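You operate a simulated robot arm through the tools that you are given. There is no shell and no other tool.

You run a simulated two-armed robot. Do the job below in one go: nothing can be reset, and whatever is moved stays where it is left.

Task
Feed a ring and a sleeve from their tubes into the steel tray.
Fine: slide each pusher fully forward and back, once; lay both flat in the small steel tray.

The check looks at the end state, three seconds after you hand in, the way a careful person would. Anything else that was tipped, shoved, dropped, spilled or broken makes it a failure.

Robot
Two 7-joint arms with fingered hands on one trunk that stands fixed in place. Base frame: the origin is at the foot of the trunk, x ahead of it, y to its left, z up; the work surface is at about z = 860. Lengths are in mm, angles in degrees, forces in N, time in s.
The left shoulder is at [60, 166, 952], the right one opposite. With the tool pointing down near the work surface each hand reaches from about 360 to 860 mm from the base axis, measured 20 degrees to its own side. Payload 5 kg a hand.
Tool frame (each hand has its own): the origin (TCP) lies between the finger pads and is the grasp point; the fingertips stand 32 mm ahead of it; z points along the fingers, y is the line along which they close. The gripper opens to 160 mm; its body begins 89 mm behind the TCP. The gripper is a hand of 3 fingers: y runs from the thumb to the fingers, the wrist lies at [0, 0, -267] in the tool frame, and closing takes about 1.5 s.
Orientation is told as [roll, pitch, yaw] about the base's x, y, z axes, in that order, counted from this pose: with the fingers straight down and closing along the base's y, the tool's x points along the base's -x, its y along +y and its z along -z.

Tools
- The arms move only by the tool servo_tool. It takes "left_deltas", "right_deltas" or both (then of equal length, played together; a hand with none holds still); each is a list of rows, each an object of numbers (a shift or turn left out is 0, a gripper value left out holds the last): "dx", "dy", "dz": the shift along the tool's x, y, z in mm; "rx", "ry", "rz": the turn, a rotation vector about the tool's x, y, z in degrees; "gripper": the finger opening in mm, from 0 to 160. In form: [{"dx": .., "dy": .., "dz": .., "rx": .., "ry": .., "rz": .., "gripper": ..}, ...]. A call has 1 to 20 rows; each row shifts and turns the commanded pose from where the row before left it, along the tool's axes as they then stand. A row lasts 0.2 s, in which the tool goes at most 50 mm and 8.6 degrees; a call with a longer step from one row to the next is refused whole, and so is a gripper value outside its range. Where a pose cannot be reached the arm comes as near as it can. A force on the tool above 90 N (or 10 N above the force at the start of the call, whichever is more), or a blocked arm, ends the call early, and 0.2 s more pass. The fingers move at their own pace (about 45 mm/s each) and stop on an object; they squeeze with about 22 N. The grip force told is the motor's: it shows also when the fingers shut on nothing. Time passes only in rows, and 0.2 s behind the last, so rows that do not move let the fingers close. The reply holds the time, the measured pose of the TCP, the force on the tool along the base axes, the opening and the grip force, in the units named above and with some noise, with the torque about the TCP (base axes, N m) and any sound that the robot's microphone picked up.
- Cameras (640 x 400 px; columns grow to the right, rows downward): "scene" is now at [36.8, -53.3, 1602.6]; the picture's right is [-0.62, -0.78, -0.00], its down [-0.48, 0.38, -0.79] and it looks along [0.62, -0.49, -0.62] (base axes); focal length 313 px, centre (320, 200). "left" rides on the left gripper at [-65, -4, -116] in its tool frame; the picture's right is [0.06, -1.00, 0.00], its down [0.87, 0.05, -0.49] and it looks along [0.49, 0.03, 0.87] (tool axes); focal length 261 px, centre (320, 200). "right" rides on the right gripper at [65, -4, -116] in its tool frame; the picture's right is [0.06, 1.00, 0.00], its down [-0.87, 0.05, -0.49] and it looks along [-0.49, 0.03, 0.87] (tool axes); focal length 261 px, centre (320, 200). There is no depth. A picture from a camera that has moved, and an enlarged one, comes with that camera's place and axes in the base frame and with its lens.
- snapshot(camera): a new picture of that camera. It takes no simulated time.
- raise_lower(by): slides the trunk up (or, below 0, down) by that many mm; the arms and the scene camera ride with it, the base frame stays. It gives what a move gives, with no picture.
- set_grasp(shape, hand): the hand has 3 fingers and takes this shape, open, in about a second: jaw (thumb against the fingers, like two jaws); tri (thumb and two fingers); tip (a fingertip pinch); poke (one finger out to press); point (the index stretched); flat (the hand flat); cup (the hand cupped); fist (a fist). The gripper value then closes the fingers along that shape, each until it touches; the sizes above hold for jaw. It gives what a move gives, with no picture.
- turn_head(pan, tilt): turns the head with the scene camera to pan (to the left, within 86 degrees either way) and tilt (down, from -29 to 69), counted from straight ahead of the robot. It gives what a move gives.
- zoom(camera, box): a new picture of the part [left, top, right, bottom] of that camera's present view, enlarged. It takes no simulated time.
- close_job(): hands the job in; it is judged then, once.

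Nothing tells you positions but the pictures and the camera data. Unless the task says otherwise, let go and move clear before handing in.

The tools are called after ">>>" as a command line: name --argument value ..., lists and objects as JSON in quotes. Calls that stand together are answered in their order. servo_tool: Moves the arms, as the interface text tells. Its arguments: {"type":"object","properties":{"left_deltas":{"type":"array","items":{"type":"object","properties":{"dx":{"type":"number"},"dy":{"type":"number"},"dz":{"type":"number"},"rx":{"type":"number"},"ry":{"type":"number"},"rz":{"type":"number"},"gripper":{"type":"number"}}}},"right_deltas":{"type":"array","items":{"type":"object","properties":{"dx":{"type":"number"},"dy":{"type":"number"},"dz":{"type":"number"},"rx":{"type":"number"},"ry":{"type":"number"},"rz":{"type":"number"},"gripper":{"type":"number"}}}}},"required":[]} The other tools are called the same way: raise_lower (by) moves the trunk up or down; set_grasp (shape, hand) gives the hand a shape; turn_head (pan, tilt) turns the head that bears the scene camera; snapshot (camera) takes a picture; zoom (camera, box) takes an enlarged picture of a part of a camera's view; close_job () hands the job in.

At the start:

```text
clock: 0.0
left_tcp_pos: [530.7, -41.9, 1134.5]
left_tcp_rot: [0.0, -0.1, 0.0]
left_wrist_force: [0.5, 0.3, -0.1]
left_torque: [-0.01, 0.02, 0.01]
left_opening: 160.0
left_finger_force: 0.0
left_shape: jaw
right_tcp_pos: [474.6, -597.3, 1095.5]
right_tcp_rot: [0.0, 0.0, 0.1]
right_wrist_force: [0.0, 0.6, -1.0]
right_torque: [0.0, 0.03, 0.01]
right_opening: 160.0
right_finger_force: 0.0
right_shape: jaw
trunk travel left (down, up): [-500.0, 90.0]
head pan, tilt (commanded): [-38.5, 38.2]
```

scene: 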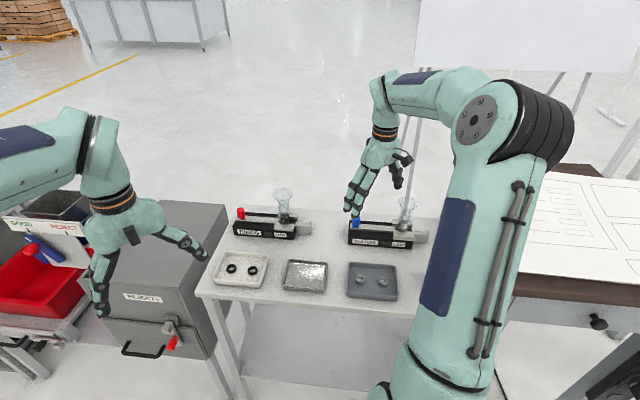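
right: 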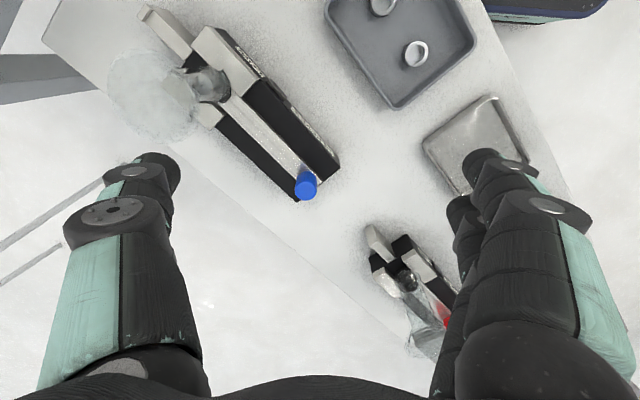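
left: 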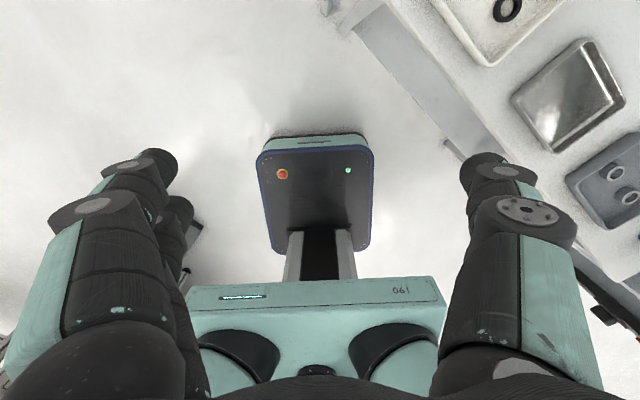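

I see a table with two tube feeders (a red-knobbed pusher and a blue-knobbed pusher), and three trays: white with black rings, steel in the middle, grey with sleeves. I'll zoom in to read the labels and find the geometry.

>>> zoom --camera "scene" --box '[190, 170, 450, 310]'

>>> zoom --camera "scene" --box '[225, 180, 325, 245]'

>>> zoom --camera "scene" --box '[340, 185, 440, 250]'

>>> zoom --camera "right" --box '[100, 0, 500, 250]'

```text
2.46 times, centred on (320, 240) of scene
camera zoom: at [36.8, -53.3, 1602.6], right [-0.62, -0.78, 0.0], down [-0.48, 0.38, -0.79], along [0.62, -0.49, -0.62], focal length 771 px, centre (320, 102)
```

zoom: 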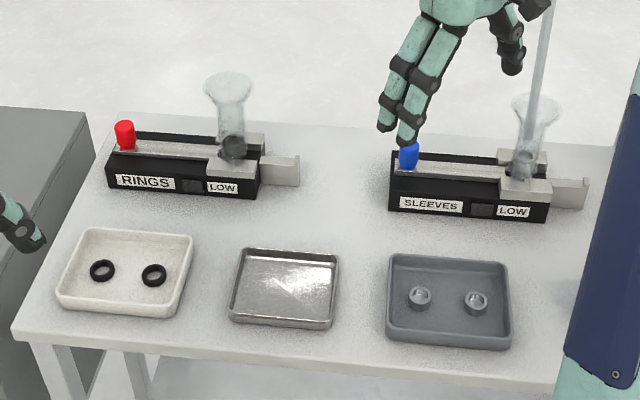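

```text
6.15 times, centred on (275, 212) of scene
camera zoom: at [36.8, -53.3, 1602.6], right [-0.62, -0.78, 0.0], down [-0.48, 0.38, -0.79], along [0.62, -0.49, -0.62], focal length 1928 px, centre (597, 123)
```

zoom: 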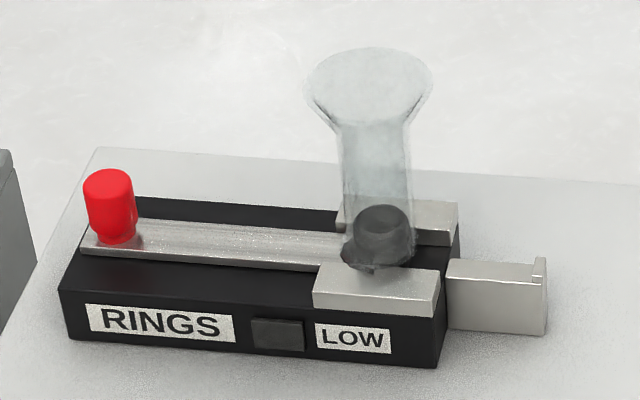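

```text
6.15 times, centred on (390, 218) of scene
camera zoom: at [36.8, -53.3, 1602.6], right [-0.62, -0.78, 0.0], down [-0.48, 0.38, -0.79], along [0.62, -0.49, -0.62], focal length 1928 px, centre (-111, 92)
```

zoom: 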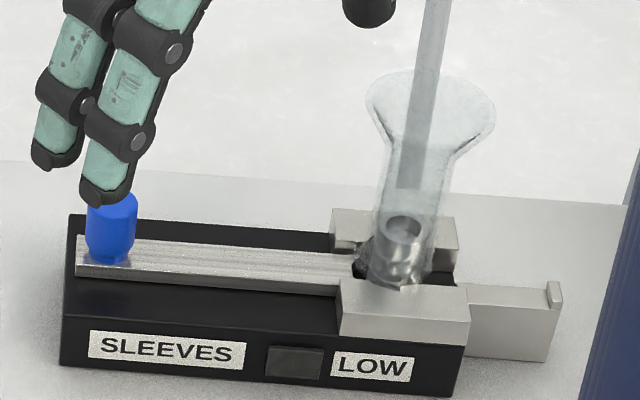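

```text
1.60 times, centred on (300, 125) of right
camera zoom: at [410.3, -599.8, 1212.0], right [-0.06, 1.0, 0.0], down [0.87, 0.05, 0.49], along [0.49, 0.03, -0.87], focal length 417 px, centre (352, 320)
```

zoom: 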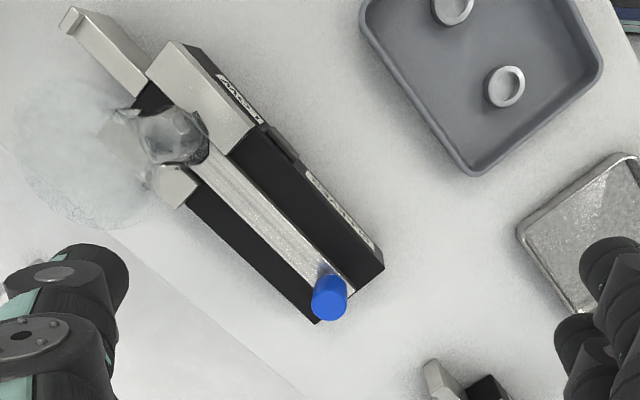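

The two feeders lie along a diagonal on the table: pushers are at the far-left ends and tubes and chutes at the near-right ends. I estimate the blue knob at (552, -610) and the red knob at (822, -340), both near z 900, and the steel tray centre at (514, -381). I'll first turn the right hand in place to line up with the feeders and get a better look.

>>> servo_tool --right_deltas '[{"rz": 7.5}, {"rz": 7.5}, {"rz": 7.5}, {"rz": 7.5}, {"rz": 7.5}, {"rz": 7.5}]'

>>> snapshot --camera "right"

>>> snapshot --camera "scene"

```text
clock: 1.4
left_tcp_pos: [531.1, -42.1, 1134.6]
left_tcp_rot: [0.0, -0.1, -0.1]
left_wrist_force: [0.0, -0.7, -0.9]
left_torque: [-0.02, 0.03, 0.01]
left_opening: 160.1
left_finger_force: 0.1
left_shape: jaw
right_tcp_pos: [474.9, -597.2, 1096.2]
right_tcp_rot: [0.1, -0.1, -45.2]
right_wrist_force: [-0.1, -0.1, 0.3]
right_torque: [-0.01, 0.01, 0.02]
right_opening: 159.8
right_finger_force: 0.1
right_shape: jaw
trunk travel left (down, up): [-500.0, 90.0]
head pan, tilt (commanded): [-38.5, 38.2]
```

```text
taken
camera right: at [427.0, -552.1, 1212.1], right [0.66, 0.75, 0.0], down [0.65, -0.58, 0.49], along [0.37, -0.33, -0.87], focal length 261 px, centre (320, 200)
```

right: 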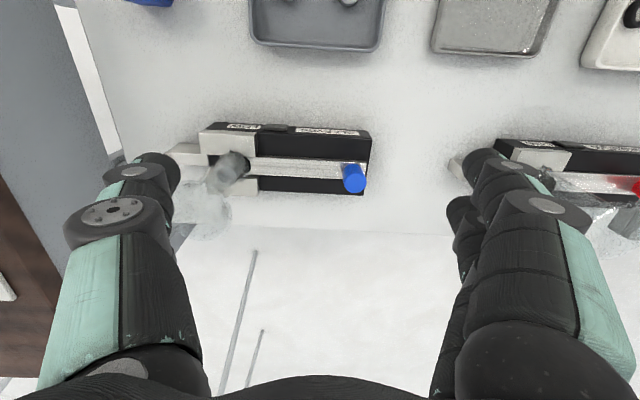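

```text
taken
camera scene: at [36.8, -53.2, 1602.6], right [-0.62, -0.78, 0.0], down [-0.48, 0.38, -0.79], along [0.62, -0.49, -0.62], focal length 313 px, centre (320, 200)
```

scene: 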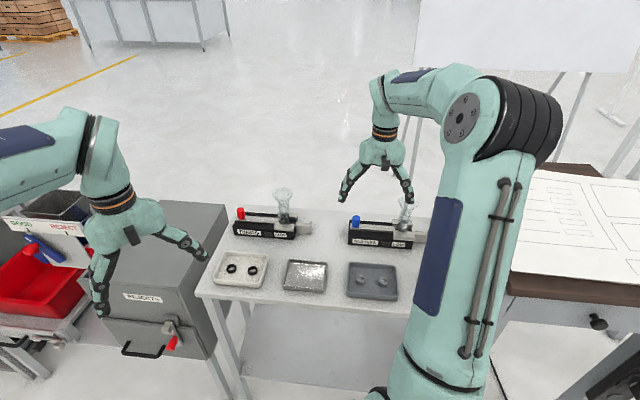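

The right hand is now lined up with the feeder axis. I'll zoom in on the feeder details: slide, chute and parts.

>>> zoom --camera "right" --box '[150, 100, 390, 250]'

>>> zoom --camera "scene" --box '[340, 190, 440, 252]'

>>> zoom --camera "scene" --box '[270, 180, 320, 242]'

>>> zoom --camera "scene" --box '[210, 240, 410, 310]'

```text
2.67 times, centred on (270, 175) of right
camera zoom: at [427.0, -552.1, 1212.1], right [0.66, 0.75, 0.0], down [0.65, -0.58, 0.49], along [0.37, -0.33, -0.87], focal length 695 px, centre (453, 267)
```

zoom: 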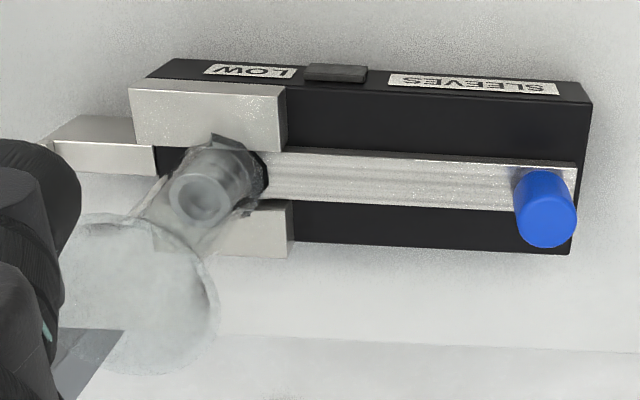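

```text
6.40 times, centred on (390, 221) of scene
camera zoom: at [36.8, -53.2, 1602.6], right [-0.62, -0.78, 0.0], down [-0.48, 0.38, -0.79], along [0.62, -0.49, -0.62], focal length 2005 px, centre (-128, 66)
```

zoom: 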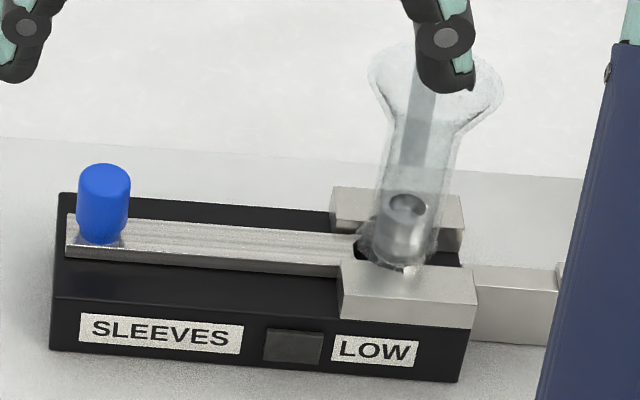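

```text
6.45 times, centred on (295, 211) of scene
camera zoom: at [36.8, -53.2, 1602.6], right [-0.62, -0.78, 0.0], down [-0.48, 0.38, -0.79], along [0.62, -0.49, -0.62], focal length 2021 px, centre (481, 129)
```

zoom: 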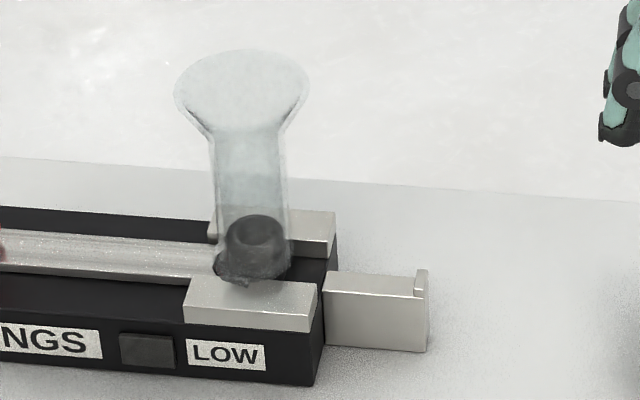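

```text
3.20 times, centred on (310, 275) of scene
camera zoom: at [36.8, -53.2, 1602.6], right [-0.62, -0.78, 0.0], down [-0.48, 0.38, -0.79], along [0.62, -0.49, -0.62], focal length 1002 px, centre (352, -40)
```

zoom: 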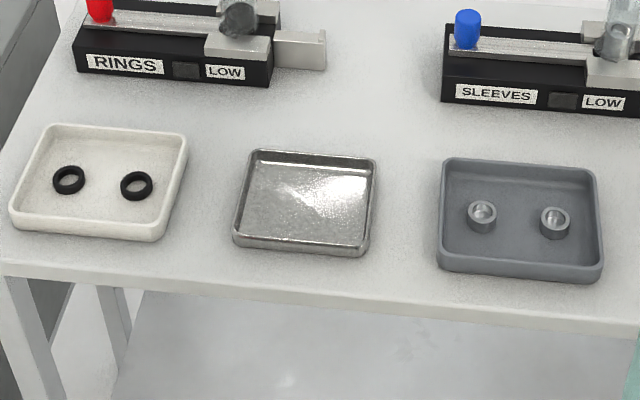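

The blue knob measures about 26 mm across at (553, -609), with its top near z 938; the shelf past the tube is flat with an end lip. I'll lean the right hand toward the robot so it clears the funnel, and bring it above the blue knob.

>>> servo_tool --right_deltas '[{"ry": -7, "gripper": 80}, {"ry": -7}, {"ry": -7}, {"ry": -7}, {"ry": -7}, {"dx": -0.65, "dy": 11.7, "dz": 26.7}, {"dx": -0.65, "dy": 11.7, "dz": 26.7}, {"dx": -0.65, "dy": 11.7, "dz": 26.7}, {"dx": -0.65, "dy": 11.7, "dz": 26.7}, {}]'

>>> snapshot --camera "right"

>>> zoom --camera "scene" --box '[310, 120, 450, 258]'

```text
clock: 3.6
left_tcp_pos: [529.2, -43.1, 1134.0]
left_tcp_rot: [-0.1, -0.1, 0.0]
left_wrist_force: [-1.1, 0.1, -0.4]
left_torque: [-0.01, 0.01, 0.0]
left_opening: 160.1
left_finger_force: 0.0
left_shape: jaw
right_tcp_pos: [553.2, -609.4, 1012.5]
right_tcp_rot: [0.1, -35.0, -45.1]
right_wrist_force: [1.1, 0.0, -0.3]
right_torque: [0.01, -0.03, 0.01]
right_opening: 80.7
right_finger_force: 0.1
right_shape: jaw
trunk travel left (down, up): [-500.0, 90.0]
head pan, tilt (commanded): [-38.5, 38.2]
```

```text
taken
camera right: at [466.1, -526.3, 1069.0], right [0.67, 0.74, -0.03], down [0.34, -0.27, 0.9], along [0.66, -0.62, -0.43], focal length 261 px, centre (320, 200)
```

right: 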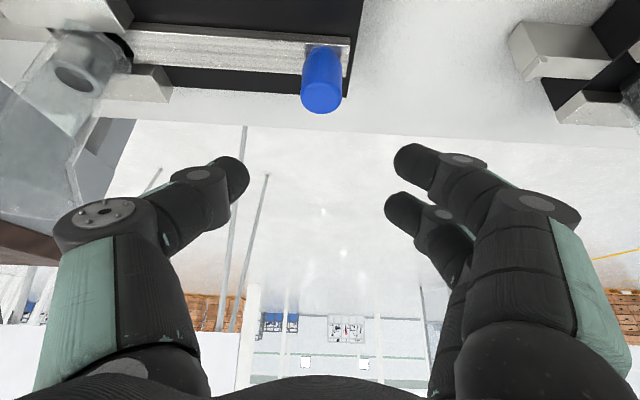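

```text
2.90 times, centred on (380, 189) of scene
camera zoom: at [36.4, -53.2, 1602.6], right [-0.62, -0.78, 0.0], down [-0.48, 0.39, -0.79], along [0.62, -0.49, -0.62], focal length 908 px, centre (146, 232)
```

zoom: 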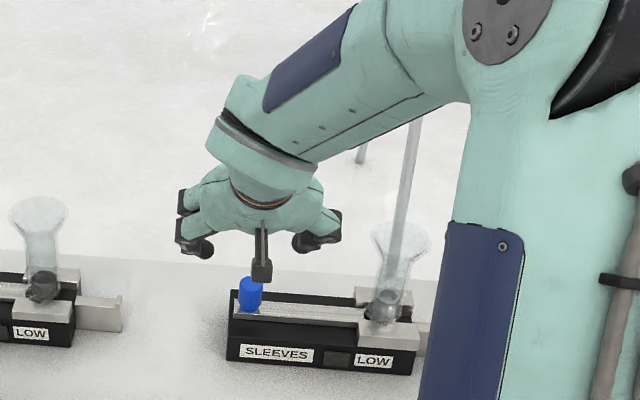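

The hand is above the blue knob with the thumb on the tube side. Before going down I'll close to near knob width up here, to see how far the thumb knuckle sticks out toward the tube.

>>> servo_tool --right_deltas '[{"gripper": 28}, {}, {}, {}, {}]'

>>> snapshot --camera "right"

>>> zoom --camera "scene" --box '[310, 150, 450, 258]'

>>> snapshot --camera "left"

```text
clock: 4.8
left_tcp_pos: [530.4, -42.5, 1133.4]
left_tcp_rot: [0.0, 0.0, 0.0]
left_wrist_force: [0.6, 0.4, -0.7]
left_torque: [-0.02, -0.01, 0.01]
left_opening: 160.2
left_finger_force: 0.0
left_shape: jaw
right_tcp_pos: [553.2, -610.1, 1010.5]
right_tcp_rot: [0.0, -35.0, -45.1]
right_wrist_force: [0.4, 0.7, 0.1]
right_torque: [0.01, -0.01, -0.03]
right_opening: 28.5
right_finger_force: 0.0
right_shape: jaw
trunk travel left (down, up): [-500.0, 90.0]
head pan, tilt (commanded): [-38.5, 38.2]
```

```text
taken
camera right: at [466.2, -526.1, 1069.0], right [0.67, 0.74, -0.03], down [0.34, -0.27, 0.9], along [0.66, -0.62, -0.43], focal length 261 px, centre (320, 200)
```

right: 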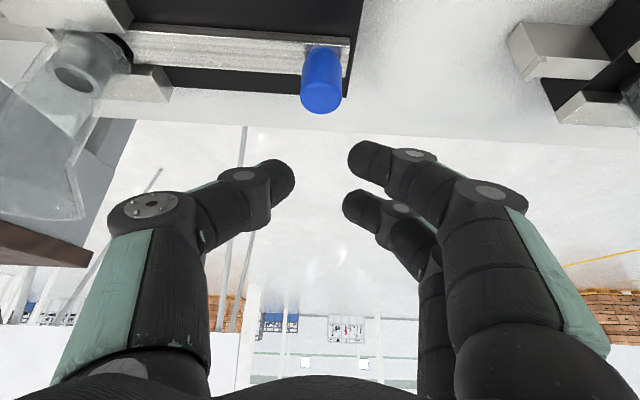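

```text
3.70 times, centred on (380, 204) of scene
camera zoom: at [36.8, -53.3, 1602.6], right [-0.62, -0.78, 0.0], down [-0.48, 0.38, -0.79], along [0.62, -0.49, -0.62], focal length 1160 px, centre (98, 185)
```

zoom: 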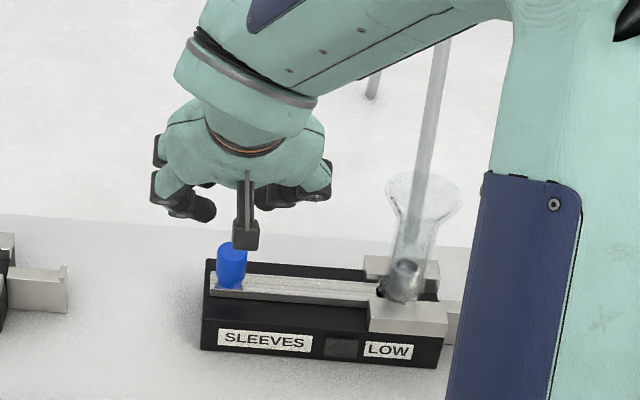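

```text
taken
camera left: at [594.9, -46.6, 1249.5], right [-0.06, -1.0, 0.0], down [-0.87, 0.05, 0.49], along [-0.49, 0.03, -0.87], focal length 261 px, centre (320, 200)
```

left: 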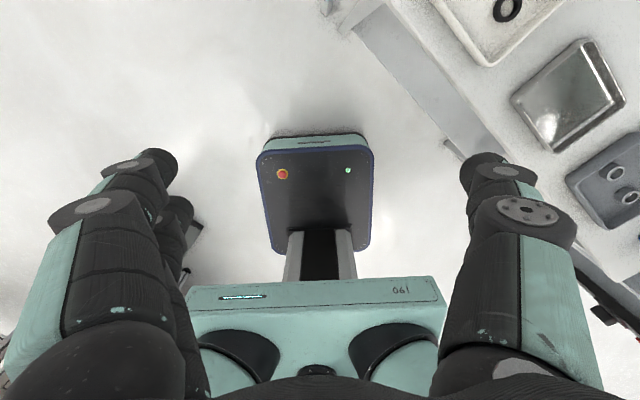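

Closed to knob width, the thumb knuckle still sticks out about 80 mm toward the tube, so gripping along the travel could strike the tube. I'll make the hand vertical and turn it 90° so the fingers close across the feeder, which keeps the hand narrow along the travel.

>>> servo_tool --right_deltas '[{"ry": 7, "gripper": 80}, {"ry": 7}, {"ry": 7}, {"ry": 7}, {"ry": 7}, {"rz": -8.2}, {"rz": -8.2}, {"rz": -8.2}, {"rz": -8.2}, {"rz": -8.2}, {"rz": -8.2}, {"rz": -8.2}, {"rz": -8.2}, {"rz": -8.2}, {"rz": -8.2}, {"rz": -8.2}, {}]'

>>> snapshot --camera "right"

>>> zoom --camera "scene" --box '[310, 120, 450, 258]'

```text
clock: 8.4
left_tcp_pos: [530.9, -36.9, 1134.6]
left_tcp_rot: [-0.2, 0.0, 0.1]
left_wrist_force: [0.3, 1.6, 0.4]
left_torque: [-0.16, 0.05, -0.01]
left_opening: 159.7
left_finger_force: 0.1
left_shape: jaw
right_tcp_pos: [552.8, -607.3, 1012.0]
right_tcp_rot: [-0.2, 0.2, 45.1]
right_wrist_force: [0.6, 0.5, 0.0]
right_torque: [-0.11, -0.01, 0.03]
right_opening: 79.6
right_finger_force: 0.1
right_shape: jaw
trunk travel left (down, up): [-500.0, 90.0]
head pan, tilt (commanded): [-38.5, 38.2]
```

```text
taken
camera right: at [511.1, -652.8, 1128.4], right [-0.75, 0.66, 0.0], down [0.57, 0.66, 0.49], along [0.32, 0.37, -0.87], focal length 261 px, centre (320, 200)
```

right: 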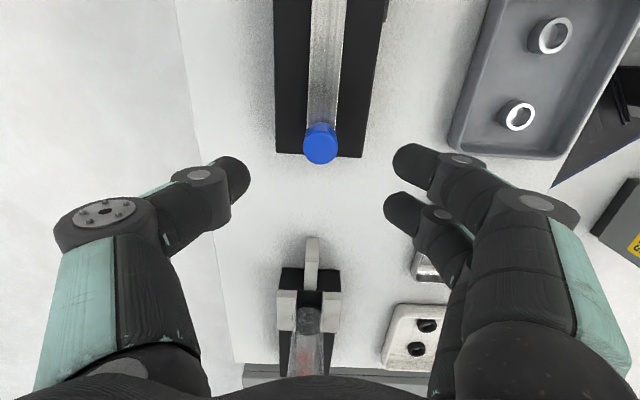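

```text
2.90 times, centred on (380, 189) of scene
camera zoom: at [36.9, -47.9, 1602.9], right [-0.62, -0.78, 0.0], down [-0.48, 0.38, -0.79], along [0.62, -0.49, -0.62], focal length 908 px, centre (146, 232)
```

zoom: 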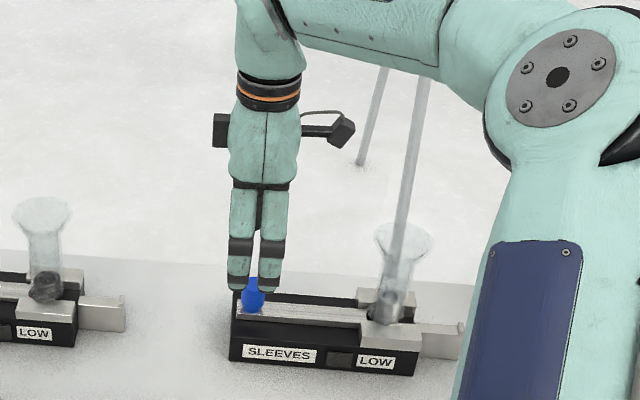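

The hand is now straddling the feeder, thumb on the far side and fingers on the robot side, centred over the blue knob. I'll go down around the knob and close on it.

>>> servo_tool --right_deltas '[{"dx": 2, "dz": 19}, {"dz": 19}, {"dz": 19}, {"dz": 19}, {}]'

>>> snapshot --camera "right"

>>> zoom --camera "scene" --box '[310, 150, 450, 258]'

```text
clock: 9.6
left_tcp_pos: [530.3, -41.2, 1134.0]
left_tcp_rot: [0.1, 0.0, 0.0]
left_wrist_force: [-0.3, 0.9, 0.3]
left_torque: [0.0, 0.02, 0.0]
left_opening: 160.1
left_finger_force: 0.0
left_shape: jaw
right_tcp_pos: [551.4, -609.1, 935.8]
right_tcp_rot: [0.0, -0.1, 45.2]
right_wrist_force: [-0.5, -0.1, -0.2]
right_torque: [0.0, -0.04, -0.03]
right_opening: 79.6
right_finger_force: 0.0
right_shape: jaw
trunk travel left (down, up): [-500.0, 90.0]
head pan, tilt (commanded): [-38.5, 38.2]
```

```text
taken
camera right: at [509.0, -657.3, 1050.5], right [-0.75, 0.66, 0.0], down [0.57, 0.65, 0.49], along [0.33, 0.37, -0.87], focal length 261 px, centre (320, 200)
```

right: 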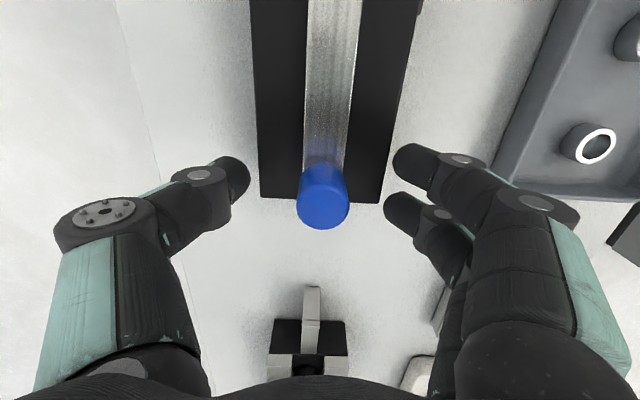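

```text
3.70 times, centred on (380, 204) of scene
camera zoom: at [36.6, -53.0, 1602.6], right [-0.62, -0.78, 0.0], down [-0.48, 0.38, -0.79], along [0.62, -0.49, -0.62], focal length 1160 px, centre (98, 185)
```

zoom: 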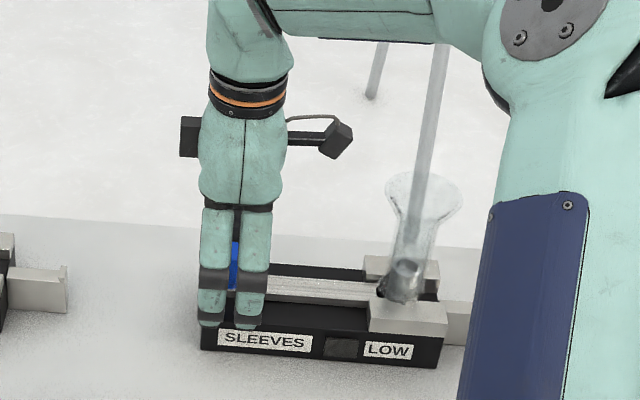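

The knob is centred between thumb and fingers, with the fingertips just above the body. I'll close on it.

>>> servo_tool --right_deltas '[{"gripper": 10}, {}, {}, {}, {}, {}, {}]'

>>> snapshot --camera "right"

>>> zoom --camera "scene" --box '[340, 170, 440, 252]'

```text
clock: 11.2
left_tcp_pos: [529.2, -43.3, 1133.6]
left_tcp_rot: [0.1, 0.0, 0.0]
left_wrist_force: [-0.8, -1.3, -0.2]
left_torque: [0.02, -0.01, -0.01]
left_opening: 159.8
left_finger_force: 0.0
left_shape: jaw
right_tcp_pos: [551.0, -610.0, 935.0]
right_tcp_rot: [0.0, -0.1, 45.2]
right_wrist_force: [-0.9, 0.4, 0.3]
right_torque: [0.13, 0.17, 0.05]
right_opening: 19.1
right_finger_force: 22.3
right_shape: jaw
trunk travel left (down, up): [-500.0, 90.0]
head pan, tilt (commanded): [-38.5, 38.2]
```

```text
taken
camera right: at [509.0, -657.5, 1050.5], right [-0.75, 0.66, 0.0], down [0.57, 0.65, 0.49], along [0.32, 0.37, -0.87], focal length 261 px, centre (320, 200)
```

right: 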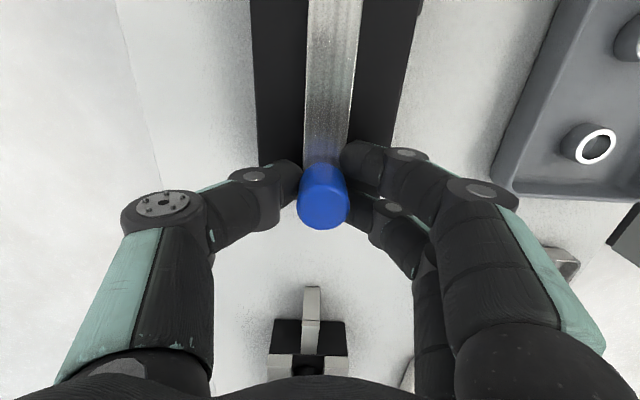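

```text
4.88 times, centred on (390, 211) of scene
camera zoom: at [36.8, -53.3, 1602.6], right [-0.62, -0.78, 0.0], down [-0.48, 0.38, -0.79], along [0.62, -0.49, -0.62], focal length 1528 px, centre (-22, 146)
```

zoom: 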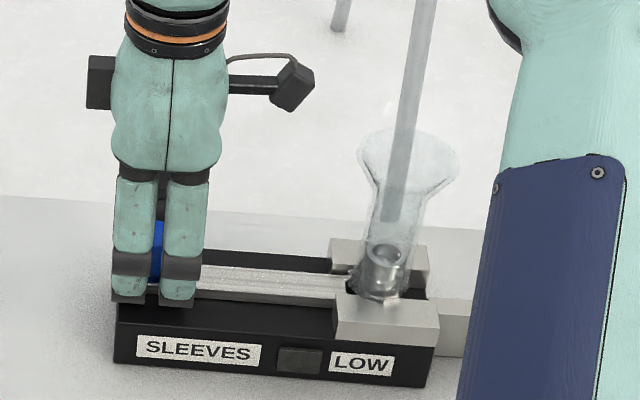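

The knob is gripped firmly at 22 N. I'll push it forward toward the tube slowly, checking force and pictures as it goes.

>>> servo_tool --right_deltas '[{"dx": 4}, {"dx": 4}, {"dx": 4}, {"dx": 4}, {"dx": 4}, {"dx": 4}, {"dx": 4}, {"dx": 4}, {"dx": 4}]'

>>> zoom --camera "scene" --box '[340, 170, 440, 252]'

>>> snapshot --camera "right"

```text
clock: 13.2
left_tcp_pos: [530.0, -41.8, 1133.9]
left_tcp_rot: [0.0, 0.0, 0.0]
left_wrist_force: [-0.3, -0.3, -0.6]
left_torque: [0.02, -0.01, -0.01]
left_opening: 160.2
left_finger_force: 0.1
left_shape: jaw
right_tcp_pos: [526.5, -635.0, 935.2]
right_tcp_rot: [0.0, 0.0, 45.2]
right_wrist_force: [-2.1, 2.6, 2.1]
right_torque: [0.2, 0.2, 0.0]
right_opening: 18.9
right_finger_force: 21.7
right_shape: jaw
trunk travel left (down, up): [-500.0, 90.0]
head pan, tilt (commanded): [-38.5, 38.2]
```

```text
4.88 times, centred on (390, 211) of scene
camera zoom: at [36.4, -52.9, 1602.6], right [-0.62, -0.78, 0.0], down [-0.48, 0.38, -0.79], along [0.62, -0.49, -0.62], focal length 1528 px, centre (-22, 146)
```

zoom: 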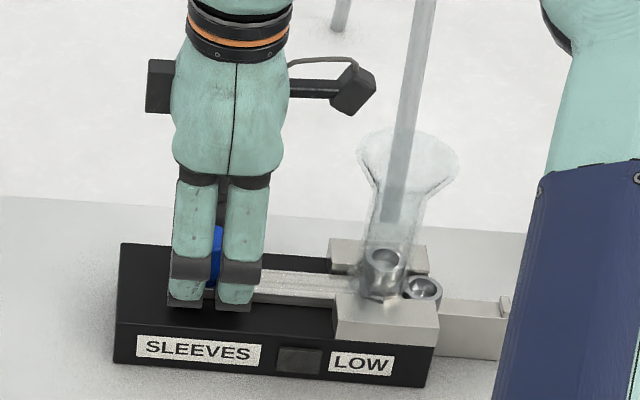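

```text
taken
camera right: at [483.6, -683.2, 1050.5], right [-0.75, 0.66, 0.0], down [0.57, 0.65, 0.49], along [0.32, 0.37, -0.87], focal length 261 px, centre (320, 200)
```

right: 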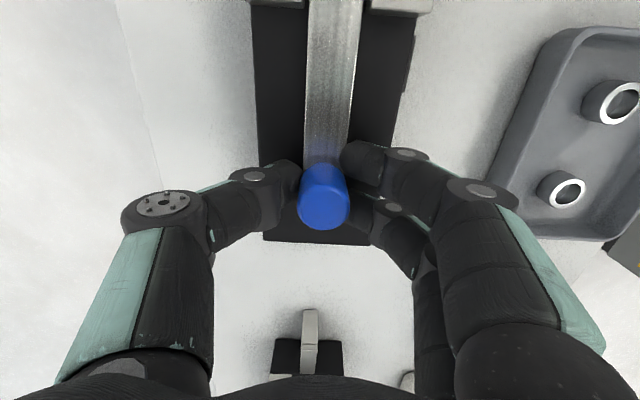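

The bar slides freely (about 4 N) and the first sleeve has come out from under the tube toward the shelf. I'll keep going.

>>> servo_tool --right_deltas '[{"dx": 3}, {"dx": 3}, {"dx": 3}, {"dx": 3}, {"dx": 3}, {"dx": 3}]'

>>> zoom --camera "scene" --box '[340, 170, 440, 252]'

```text
clock: 14.6
left_tcp_pos: [531.1, -42.8, 1134.7]
left_tcp_rot: [0.1, 0.1, -0.1]
left_wrist_force: [0.4, 1.0, 0.6]
left_torque: [0.02, -0.01, 0.02]
left_opening: 160.0
left_finger_force: 0.2
left_shape: jaw
right_tcp_pos: [511.7, -648.8, 934.3]
right_tcp_rot: [-0.1, -0.1, 45.2]
right_wrist_force: [-3.5, 3.2, 4.5]
right_torque: [0.21, 0.23, 0.0]
right_opening: 18.7
right_finger_force: 22.2
right_shape: jaw
trunk travel left (down, up): [-500.0, 90.0]
head pan, tilt (commanded): [-38.5, 38.2]
```

```text
4.88 times, centred on (390, 211) of scene
camera zoom: at [36.1, -52.7, 1602.7], right [-0.62, -0.78, 0.0], down [-0.48, 0.38, -0.79], along [0.62, -0.49, -0.62], focal length 1528 px, centre (-22, 146)
```

zoom: 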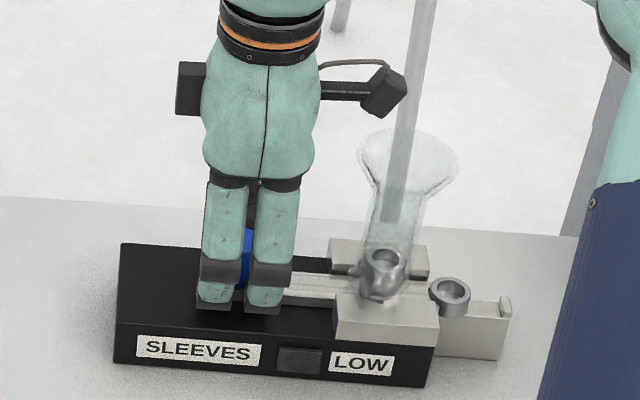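

The sleeve is now on the start of the shelf, upright. I'll keep pushing gently to the forward stop.

>>> servo_tool --right_deltas '[{"dx": 3, "dy": 0.3}, {"dx": 3, "dy": 0.3}, {"dx": 3}, {"dx": 3}]'

>>> zoom --camera "scene" --box '[340, 170, 440, 252]'

```text
clock: 15.6
left_tcp_pos: [530.3, -42.0, 1134.4]
left_tcp_rot: [0.0, 0.0, 0.0]
left_wrist_force: [-1.1, 0.1, -0.4]
left_torque: [0.02, -0.01, 0.06]
left_opening: 159.7
left_finger_force: 0.0
left_shape: jaw
right_tcp_pos: [504.3, -658.2, 934.6]
right_tcp_rot: [-0.1, -0.1, 45.1]
right_wrist_force: [0.8, -0.6, 3.7]
right_torque: [0.15, 0.14, 0.03]
right_opening: 19.0
right_finger_force: 21.9
right_shape: jaw
trunk travel left (down, up): [-500.0, 90.0]
head pan, tilt (commanded): [-38.5, 38.2]
```

```text
4.88 times, centred on (390, 211) of scene
camera zoom: at [36.5, -53.2, 1602.7], right [-0.62, -0.78, 0.0], down [-0.48, 0.38, -0.79], along [0.62, -0.49, -0.62], focal length 1528 px, centre (-22, 146)
```

zoom: 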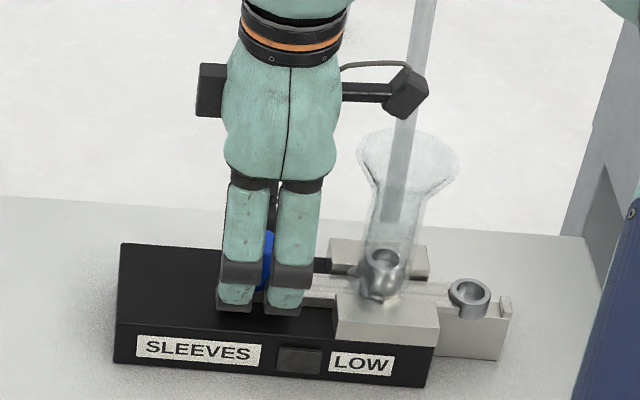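

The sleeve is near the middle of the shelf after 67 mm of travel, and the camera boom passes above the funnel. I'll take small steps to find the end stop.

>>> servo_tool --right_deltas '[{"dx": 2}, {"dx": 2}, {"dx": 2}, {"dx": 2}]'

>>> zoom --camera "scene" --box '[340, 170, 440, 252]'

```text
clock: 16.6
left_tcp_pos: [531.0, -41.5, 1133.8]
left_tcp_rot: [0.0, 0.0, 0.1]
left_wrist_force: [-0.2, 0.0, -0.1]
left_torque: [0.04, -0.03, 0.02]
left_opening: 159.9
left_finger_force: 0.2
left_shape: jaw
right_tcp_pos: [500.0, -660.4, 935.2]
right_tcp_rot: [0.0, -0.2, 45.2]
right_wrist_force: [7.6, 6.1, 3.9]
right_torque: [0.23, -0.08, 0.0]
right_opening: 18.9
right_finger_force: 21.7
right_shape: jaw
trunk travel left (down, up): [-500.0, 90.0]
head pan, tilt (commanded): [-38.5, 38.2]
```

```text
4.88 times, centred on (390, 211) of scene
camera zoom: at [37.5, -52.2, 1602.7], right [-0.62, -0.78, 0.0], down [-0.48, 0.38, -0.79], along [0.62, -0.49, -0.62], focal length 1528 px, centre (-22, 146)
```

zoom: 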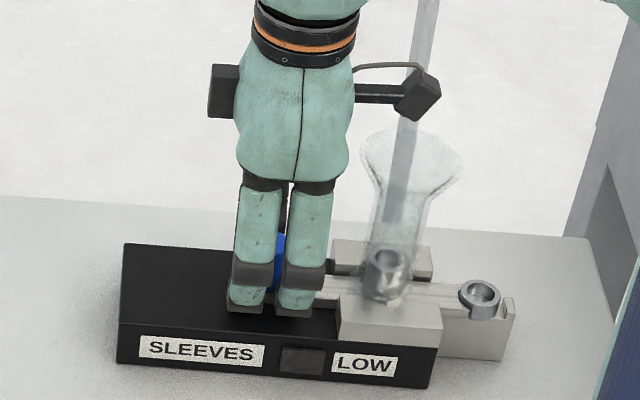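

Resistance has risen to about 10 N at about 72 mm of travel, which looks like the stop. I'll hold still a moment and confirm whether the bar stopped or the body moved.

>>> servo_tool --right_deltas '[{}, {}]'

>>> zoom --camera "scene" --box '[340, 170, 440, 252]'

>>> snapshot --camera "right"

```text
clock: 17.2
left_tcp_pos: [530.9, -40.9, 1132.6]
left_tcp_rot: [0.0, 0.0, -0.1]
left_wrist_force: [-0.5, -0.1, 0.2]
left_torque: [0.01, 0.02, 0.04]
left_opening: 159.8
left_finger_force: 0.0
left_shape: jaw
right_tcp_pos: [501.4, -660.2, 934.3]
right_tcp_rot: [0.0, -0.1, 45.3]
right_wrist_force: [14.4, 10.5, 5.9]
right_torque: [0.34, -0.17, 0.01]
right_opening: 18.8
right_finger_force: 21.8
right_shape: jaw
trunk travel left (down, up): [-500.0, 90.0]
head pan, tilt (commanded): [-38.5, 38.2]
```

```text
4.88 times, centred on (390, 211) of scene
camera zoom: at [38.1, -51.7, 1602.6], right [-0.62, -0.78, 0.0], down [-0.48, 0.38, -0.79], along [0.62, -0.49, -0.62], focal length 1528 px, centre (-22, 146)
```

zoom: 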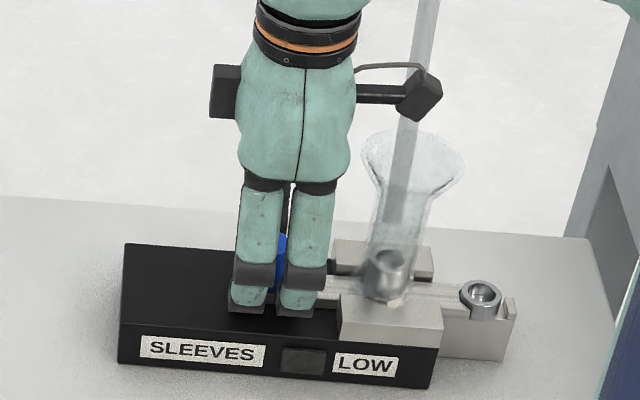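

```text
taken
camera right: at [457.9, -708.4, 1050.3], right [-0.75, 0.66, 0.0], down [0.57, 0.65, 0.49], along [0.33, 0.37, -0.87], focal length 261 px, centre (320, 200)
```

right: 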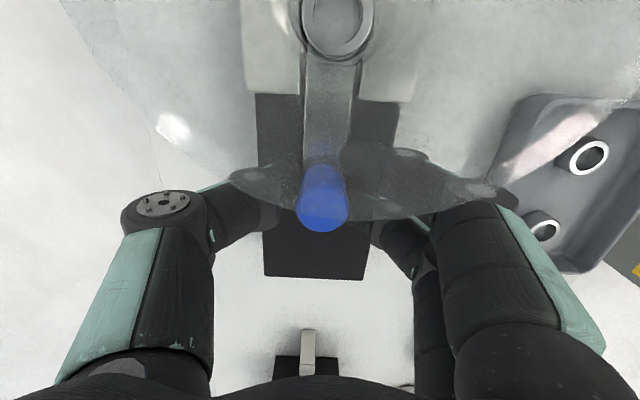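

The pusher is at its forward stop after about 70 mm (18 N reading back), and the sleeve is upright on the shelf near the lip. Now I'll pull it all the way back, once.

>>> servo_tool --right_deltas '[{"dx": -3}, {"dx": -4}, {"dx": -4}, {"dx": -4}, {"dx": -4}, {"dx": -4}, {"dx": -4}, {"dx": -4}, {"dx": -4}, {"dx": -4}, {"dx": -4}, {"dx": -4}, {"dx": -4}, {"dx": -4}, {"dx": -4}, {"dx": -4}, {"dx": -4}, {"dx": -4, "dy": -0.6}]'

>>> zoom --camera "scene" --box '[340, 170, 440, 252]'

```text
clock: 21.0
left_tcp_pos: [530.7, -41.1, 1134.3]
left_tcp_rot: [0.0, 0.0, 0.0]
left_wrist_force: [0.1, 0.3, 0.1]
left_torque: [0.0, 0.02, 0.01]
left_opening: 159.9
left_finger_force: 0.0
left_shape: jaw
right_tcp_pos: [549.5, -611.8, 935.2]
right_tcp_rot: [0.0, -0.1, 45.2]
right_wrist_force: [1.9, 1.5, 4.0]
right_torque: [0.14, 0.09, 0.01]
right_opening: 18.9
right_finger_force: 21.2
right_shape: jaw
trunk travel left (down, up): [-500.0, 90.0]
head pan, tilt (commanded): [-38.5, 38.2]
```

```text
4.88 times, centred on (390, 211) of scene
camera zoom: at [36.8, -52.7, 1602.7], right [-0.62, -0.78, 0.0], down [-0.48, 0.38, -0.79], along [0.62, -0.49, -0.62], focal length 1528 px, centre (-22, 146)
```

zoom: 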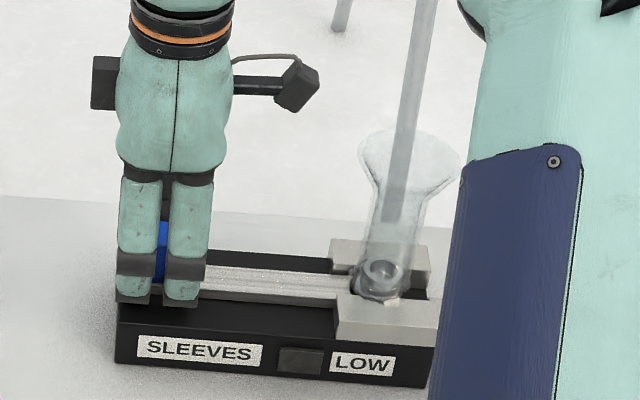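

The next sleeve has dropped into the chamber and the pusher is almost back. I'll pull the last few millimetres to feel the rear stop.

>>> servo_tool --right_deltas '[{"dx": -1.5}, {"dx": -1.5}, {"dx": -1}, {}]'

>>> zoom --camera "right" --box '[220, 100, 420, 260]'

```text
clock: 22.0
left_tcp_pos: [530.7, -41.5, 1133.6]
left_tcp_rot: [-0.1, 0.1, 0.0]
left_wrist_force: [0.6, -0.8, -0.5]
left_torque: [-0.01, -0.02, 0.02]
left_opening: 159.9
left_finger_force: 0.2
left_shape: jaw
right_tcp_pos: [550.4, -609.5, 935.2]
right_tcp_rot: [0.0, -0.1, 45.1]
right_wrist_force: [-1.9, -0.8, 6.2]
right_torque: [0.12, 0.18, 0.05]
right_opening: 18.9
right_finger_force: 22.2
right_shape: jaw
trunk travel left (down, up): [-500.0, 90.0]
head pan, tilt (commanded): [-38.5, 38.2]
```

```text
2.50 times, centred on (320, 180) of right
camera zoom: at [508.9, -657.3, 1050.5], right [-0.75, 0.66, 0.0], down [0.57, 0.65, 0.49], along [0.33, 0.37, -0.87], focal length 652 px, centre (320, 250)
```

zoom: 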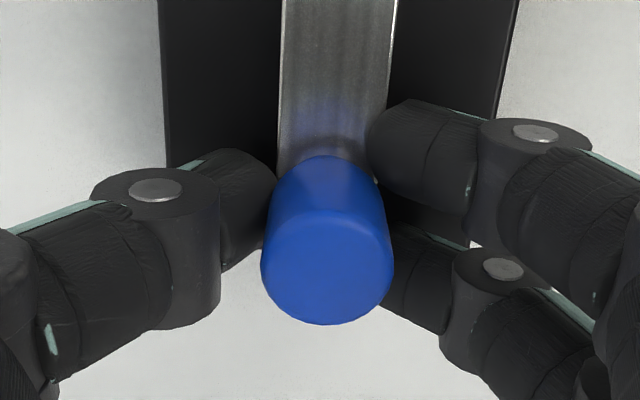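

It's back within noise of where it started. One more small pull should confirm it's against the rear stop.

>>> servo_tool --right_deltas '[{"dx": -1}, {"dx": -1}, {}]'

```text
clock: 22.8
left_tcp_pos: [529.6, -43.5, 1133.9]
left_tcp_rot: [0.0, 0.0, 0.0]
left_wrist_force: [0.8, 0.7, -0.3]
left_torque: [-0.02, -0.01, 0.01]
left_opening: 159.8
left_finger_force: 0.1
left_shape: jaw
right_tcp_pos: [551.5, -609.4, 934.5]
right_tcp_rot: [-0.1, 0.0, 45.2]
right_wrist_force: [-7.0, -5.5, 8.4]
right_torque: [0.0, 0.29, 0.04]
right_opening: 18.8
right_finger_force: 22.0
right_shape: jaw
trunk travel left (down, up): [-500.0, 90.0]
head pan, tilt (commanded): [-38.5, 38.2]
```

Resistance of 9 N at the rear stop confirms the pusher is fully back. I'll relax, open and lift clear.

>>> servo_tool --right_deltas '[{"dx": 2}, {"gripper": 80}, {}, {}, {}, {"dz": -20}, {"dz": -20}, {"dz": -25}, {"dz": -25}, {"dz": -25}]'

>>> snapshot --camera "scene"

>>> zoom --camera "scene" --box '[340, 170, 440, 252]'

>>> snapshot --camera "right"

```text
clock: 25.0
left_tcp_pos: [529.5, -41.5, 1133.2]
left_tcp_rot: [0.0, 0.0, 0.0]
left_wrist_force: [0.6, 1.4, -0.2]
left_torque: [-0.04, -0.01, 0.01]
left_opening: 160.1
left_finger_force: 0.1
left_shape: jaw
right_tcp_pos: [552.0, -611.0, 1033.8]
right_tcp_rot: [-0.1, 0.0, 45.2]
right_wrist_force: [-1.2, -0.3, 0.5]
right_torque: [-0.04, 0.02, 0.02]
right_opening: 79.5
right_finger_force: 0.0
right_shape: jaw
right hand out of reach, approached as far as the arm can: row 10
trunk travel left (down, up): [-500.0, 90.0]
head pan, tilt (commanded): [-38.5, 38.2]
```

```text
taken
camera scene: at [36.9, -52.1, 1602.7], right [-0.62, -0.78, 0.0], down [-0.48, 0.38, -0.79], along [0.61, -0.49, -0.62], focal length 313 px, centre (320, 200)
```

scene: 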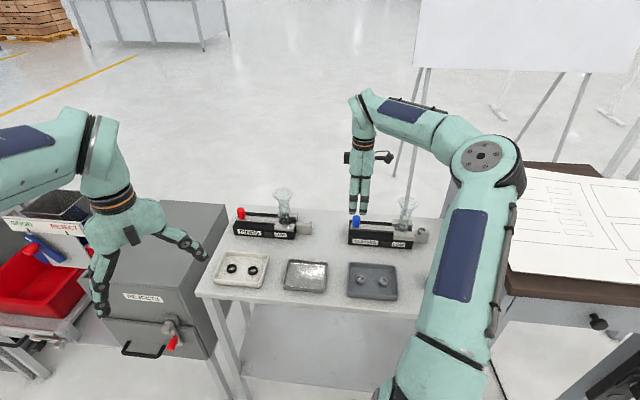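

```text
4.88 times, centred on (390, 211) of scene
camera zoom: at [36.9, -52.1, 1602.7], right [-0.62, -0.78, 0.0], down [-0.48, 0.38, -0.79], along [0.61, -0.49, -0.62], focal length 1528 px, centre (-22, 146)
```

zoom: 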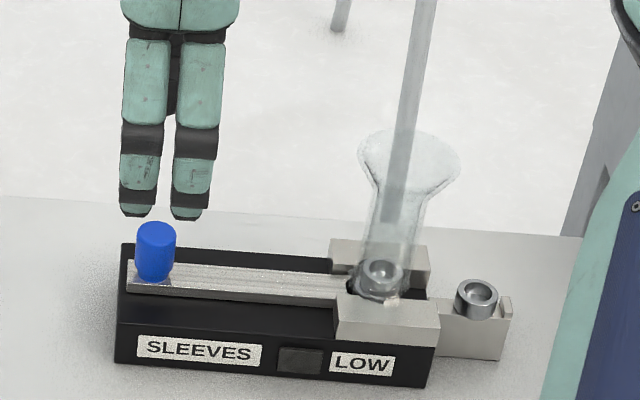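

```text
taken
camera right: at [509.6, -657.3, 1149.7], right [-0.75, 0.66, 0.0], down [0.57, 0.65, 0.49], along [0.33, 0.37, -0.87], focal length 261 px, centre (320, 200)
```

right: 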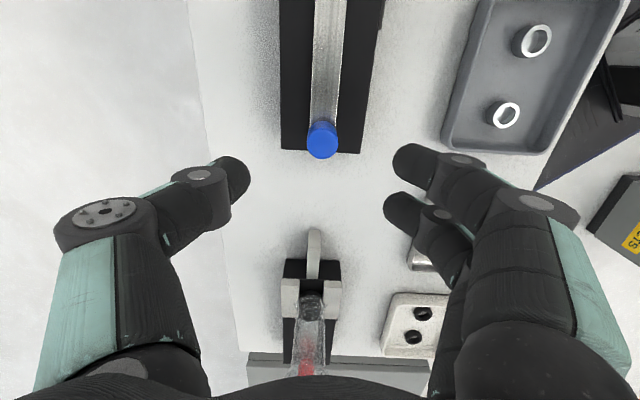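

Sleeve pusher done: the knob is back home, and the sleeve stands upright on the shelf with the next one waiting in the chamber. I'll zoom in on the shelf to locate the sleeve before picking it.

>>> zoom --camera "scene" --box '[400, 212, 440, 250]'

>>> zoom --camera "scene" --box '[340, 255, 400, 305]'

>>> zoom --camera "scene" --box '[275, 250, 335, 300]'

```text
10.53 times, centred on (420, 231) of scene
camera zoom: at [36.9, -52.1, 1602.7], right [-0.62, -0.78, 0.0], down [-0.48, 0.38, -0.79], along [0.61, -0.49, -0.62], focal length 3298 px, centre (-733, -126)
```

zoom: 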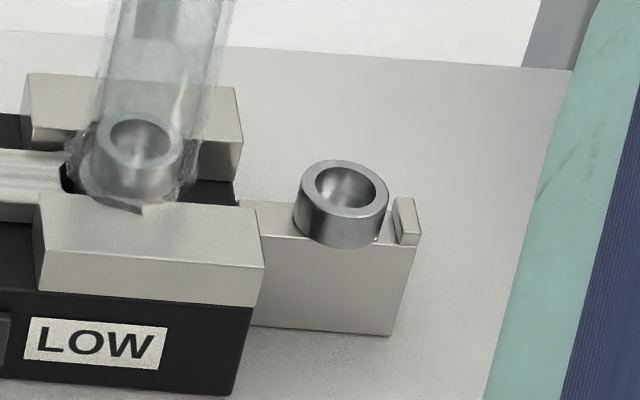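

```text
8.00 times, centred on (370, 280) of scene
camera zoom: at [36.9, -52.1, 1602.7], right [-0.62, -0.78, 0.0], down [-0.48, 0.38, -0.79], along [0.61, -0.49, -0.62], focal length 2506 px, centre (-80, -440)
```

zoom: 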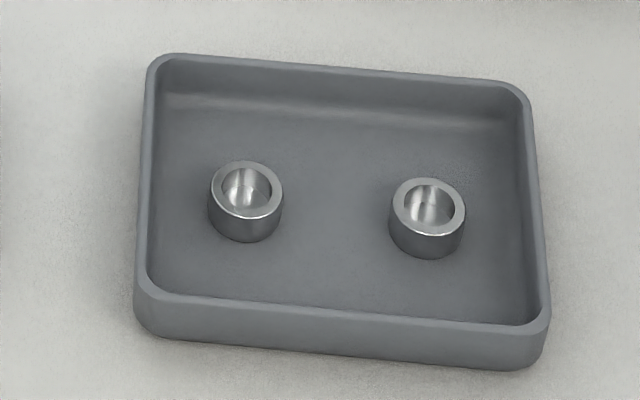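

```text
8.00 times, centred on (305, 275) of scene
camera zoom: at [36.9, -52.1, 1602.7], right [-0.62, -0.78, 0.0], down [-0.48, 0.38, -0.79], along [0.61, -0.49, -0.62], focal length 2506 px, centre (440, -400)
```

zoom: 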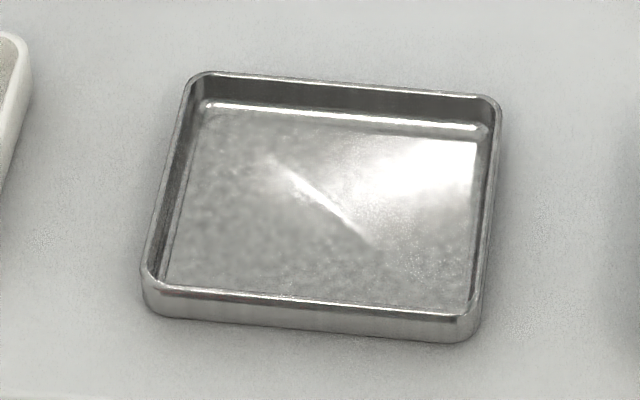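

The sleeve is about 27 mm across and 12 mm tall, standing on a shelf narrower than itself at roughly (401.5, -759.5), z 900–912. I'll raise the trunk for reach and so the hand can pass over the funnel.

>>> raise_lower --by 85

>>> snapshot --camera "scene"

```text
clock: 26.2
left_tcp_pos: [530.9, -42.6, 1218.5]
left_tcp_rot: [0.0, 0.0, 0.0]
left_wrist_force: [-0.3, -0.3, 0.2]
left_torque: [0.02, -0.01, 0.01]
left_opening: 160.1
left_finger_force: 0.0
left_shape: jaw
right_tcp_pos: [551.8, -611.4, 1117.3]
right_tcp_rot: [0.1, -0.1, 45.1]
right_wrist_force: [0.6, 0.6, 0.0]
right_torque: [-0.01, -0.01, 0.04]
right_opening: 79.3
right_finger_force: 0.0
right_shape: jaw
trunk travel left (down, up): [-585.0, 5.0]
head pan, tilt (commanded): [-38.5, 38.2]
```

```text
taken
camera scene: at [37.0, -53.4, 1687.5], right [-0.62, -0.78, 0.0], down [-0.48, 0.39, -0.79], along [0.61, -0.49, -0.62], focal length 313 px, centre (320, 200)
```

scene: 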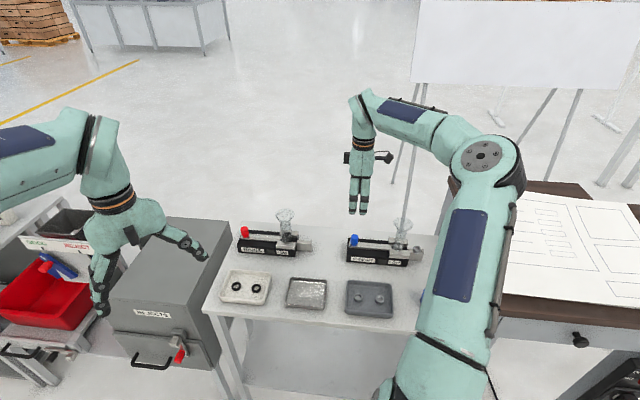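

Clearance above the funnel is now good (fingertips near z 1085). I'll move over the sleeve on the shelf.

>>> servo_tool --right_deltas '[{"dx": 30, "dy": 0.3}, {"dx": 30, "dy": 0.3}, {"dx": 30, "dy": 0.3}, {"dx": 30, "dy": 0.3}, {"dx": 30, "dy": 0.3}, {"dx": 30, "dy": 0.4}, {"dx": 31}, {}]'

>>> snapshot --camera "right"

>>> snapshot --camera "scene"

```text
clock: 28.0
left_tcp_pos: [531.4, -42.5, 1219.2]
left_tcp_rot: [0.0, 0.0, 0.0]
left_wrist_force: [0.3, -0.3, -0.1]
left_torque: [-0.01, 0.0, -0.02]
left_opening: 160.0
left_finger_force: 0.2
left_shape: jaw
right_tcp_pos: [545.4, -616.2, 1116.6]
right_tcp_rot: [-0.2, -0.2, 44.9]
right_wrist_force: [0.5, -0.7, 0.1]
right_torque: [0.0, 0.0, 0.02]
right_opening: 79.4
right_finger_force: 0.1
right_shape: jaw
right hand out of reach, approached as far as the arm can: row 1, 2, 3, 4, 5, 6, 7
trunk travel left (down, up): [-585.0, 5.0]
head pan, tilt (commanded): [-38.5, 38.2]
```

```text
taken
camera right: at [502.4, -664.2, 1233.6], right [-0.75, 0.66, 0.0], down [0.57, 0.65, 0.49], along [0.33, 0.37, -0.87], focal length 261 px, centre (320, 200)
```

right: 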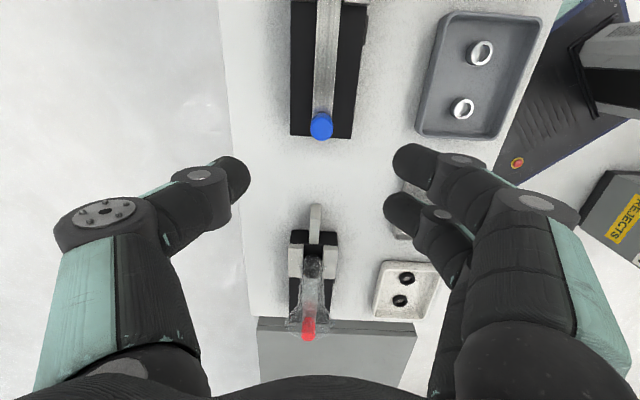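

```text
taken
camera scene: at [36.8, -53.3, 1687.6], right [-0.62, -0.78, 0.0], down [-0.48, 0.38, -0.79], along [0.62, -0.49, -0.62], focal length 313 px, centre (320, 200)
```

scene: 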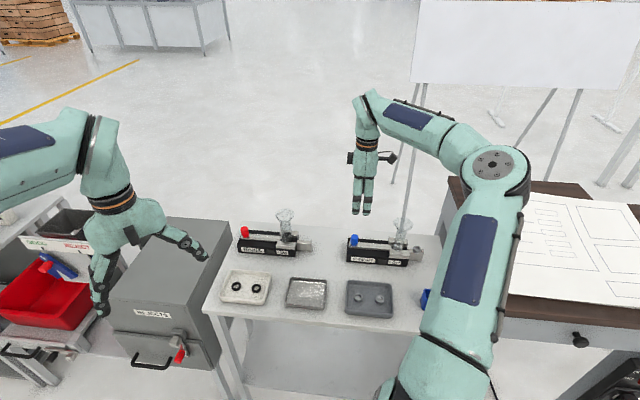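

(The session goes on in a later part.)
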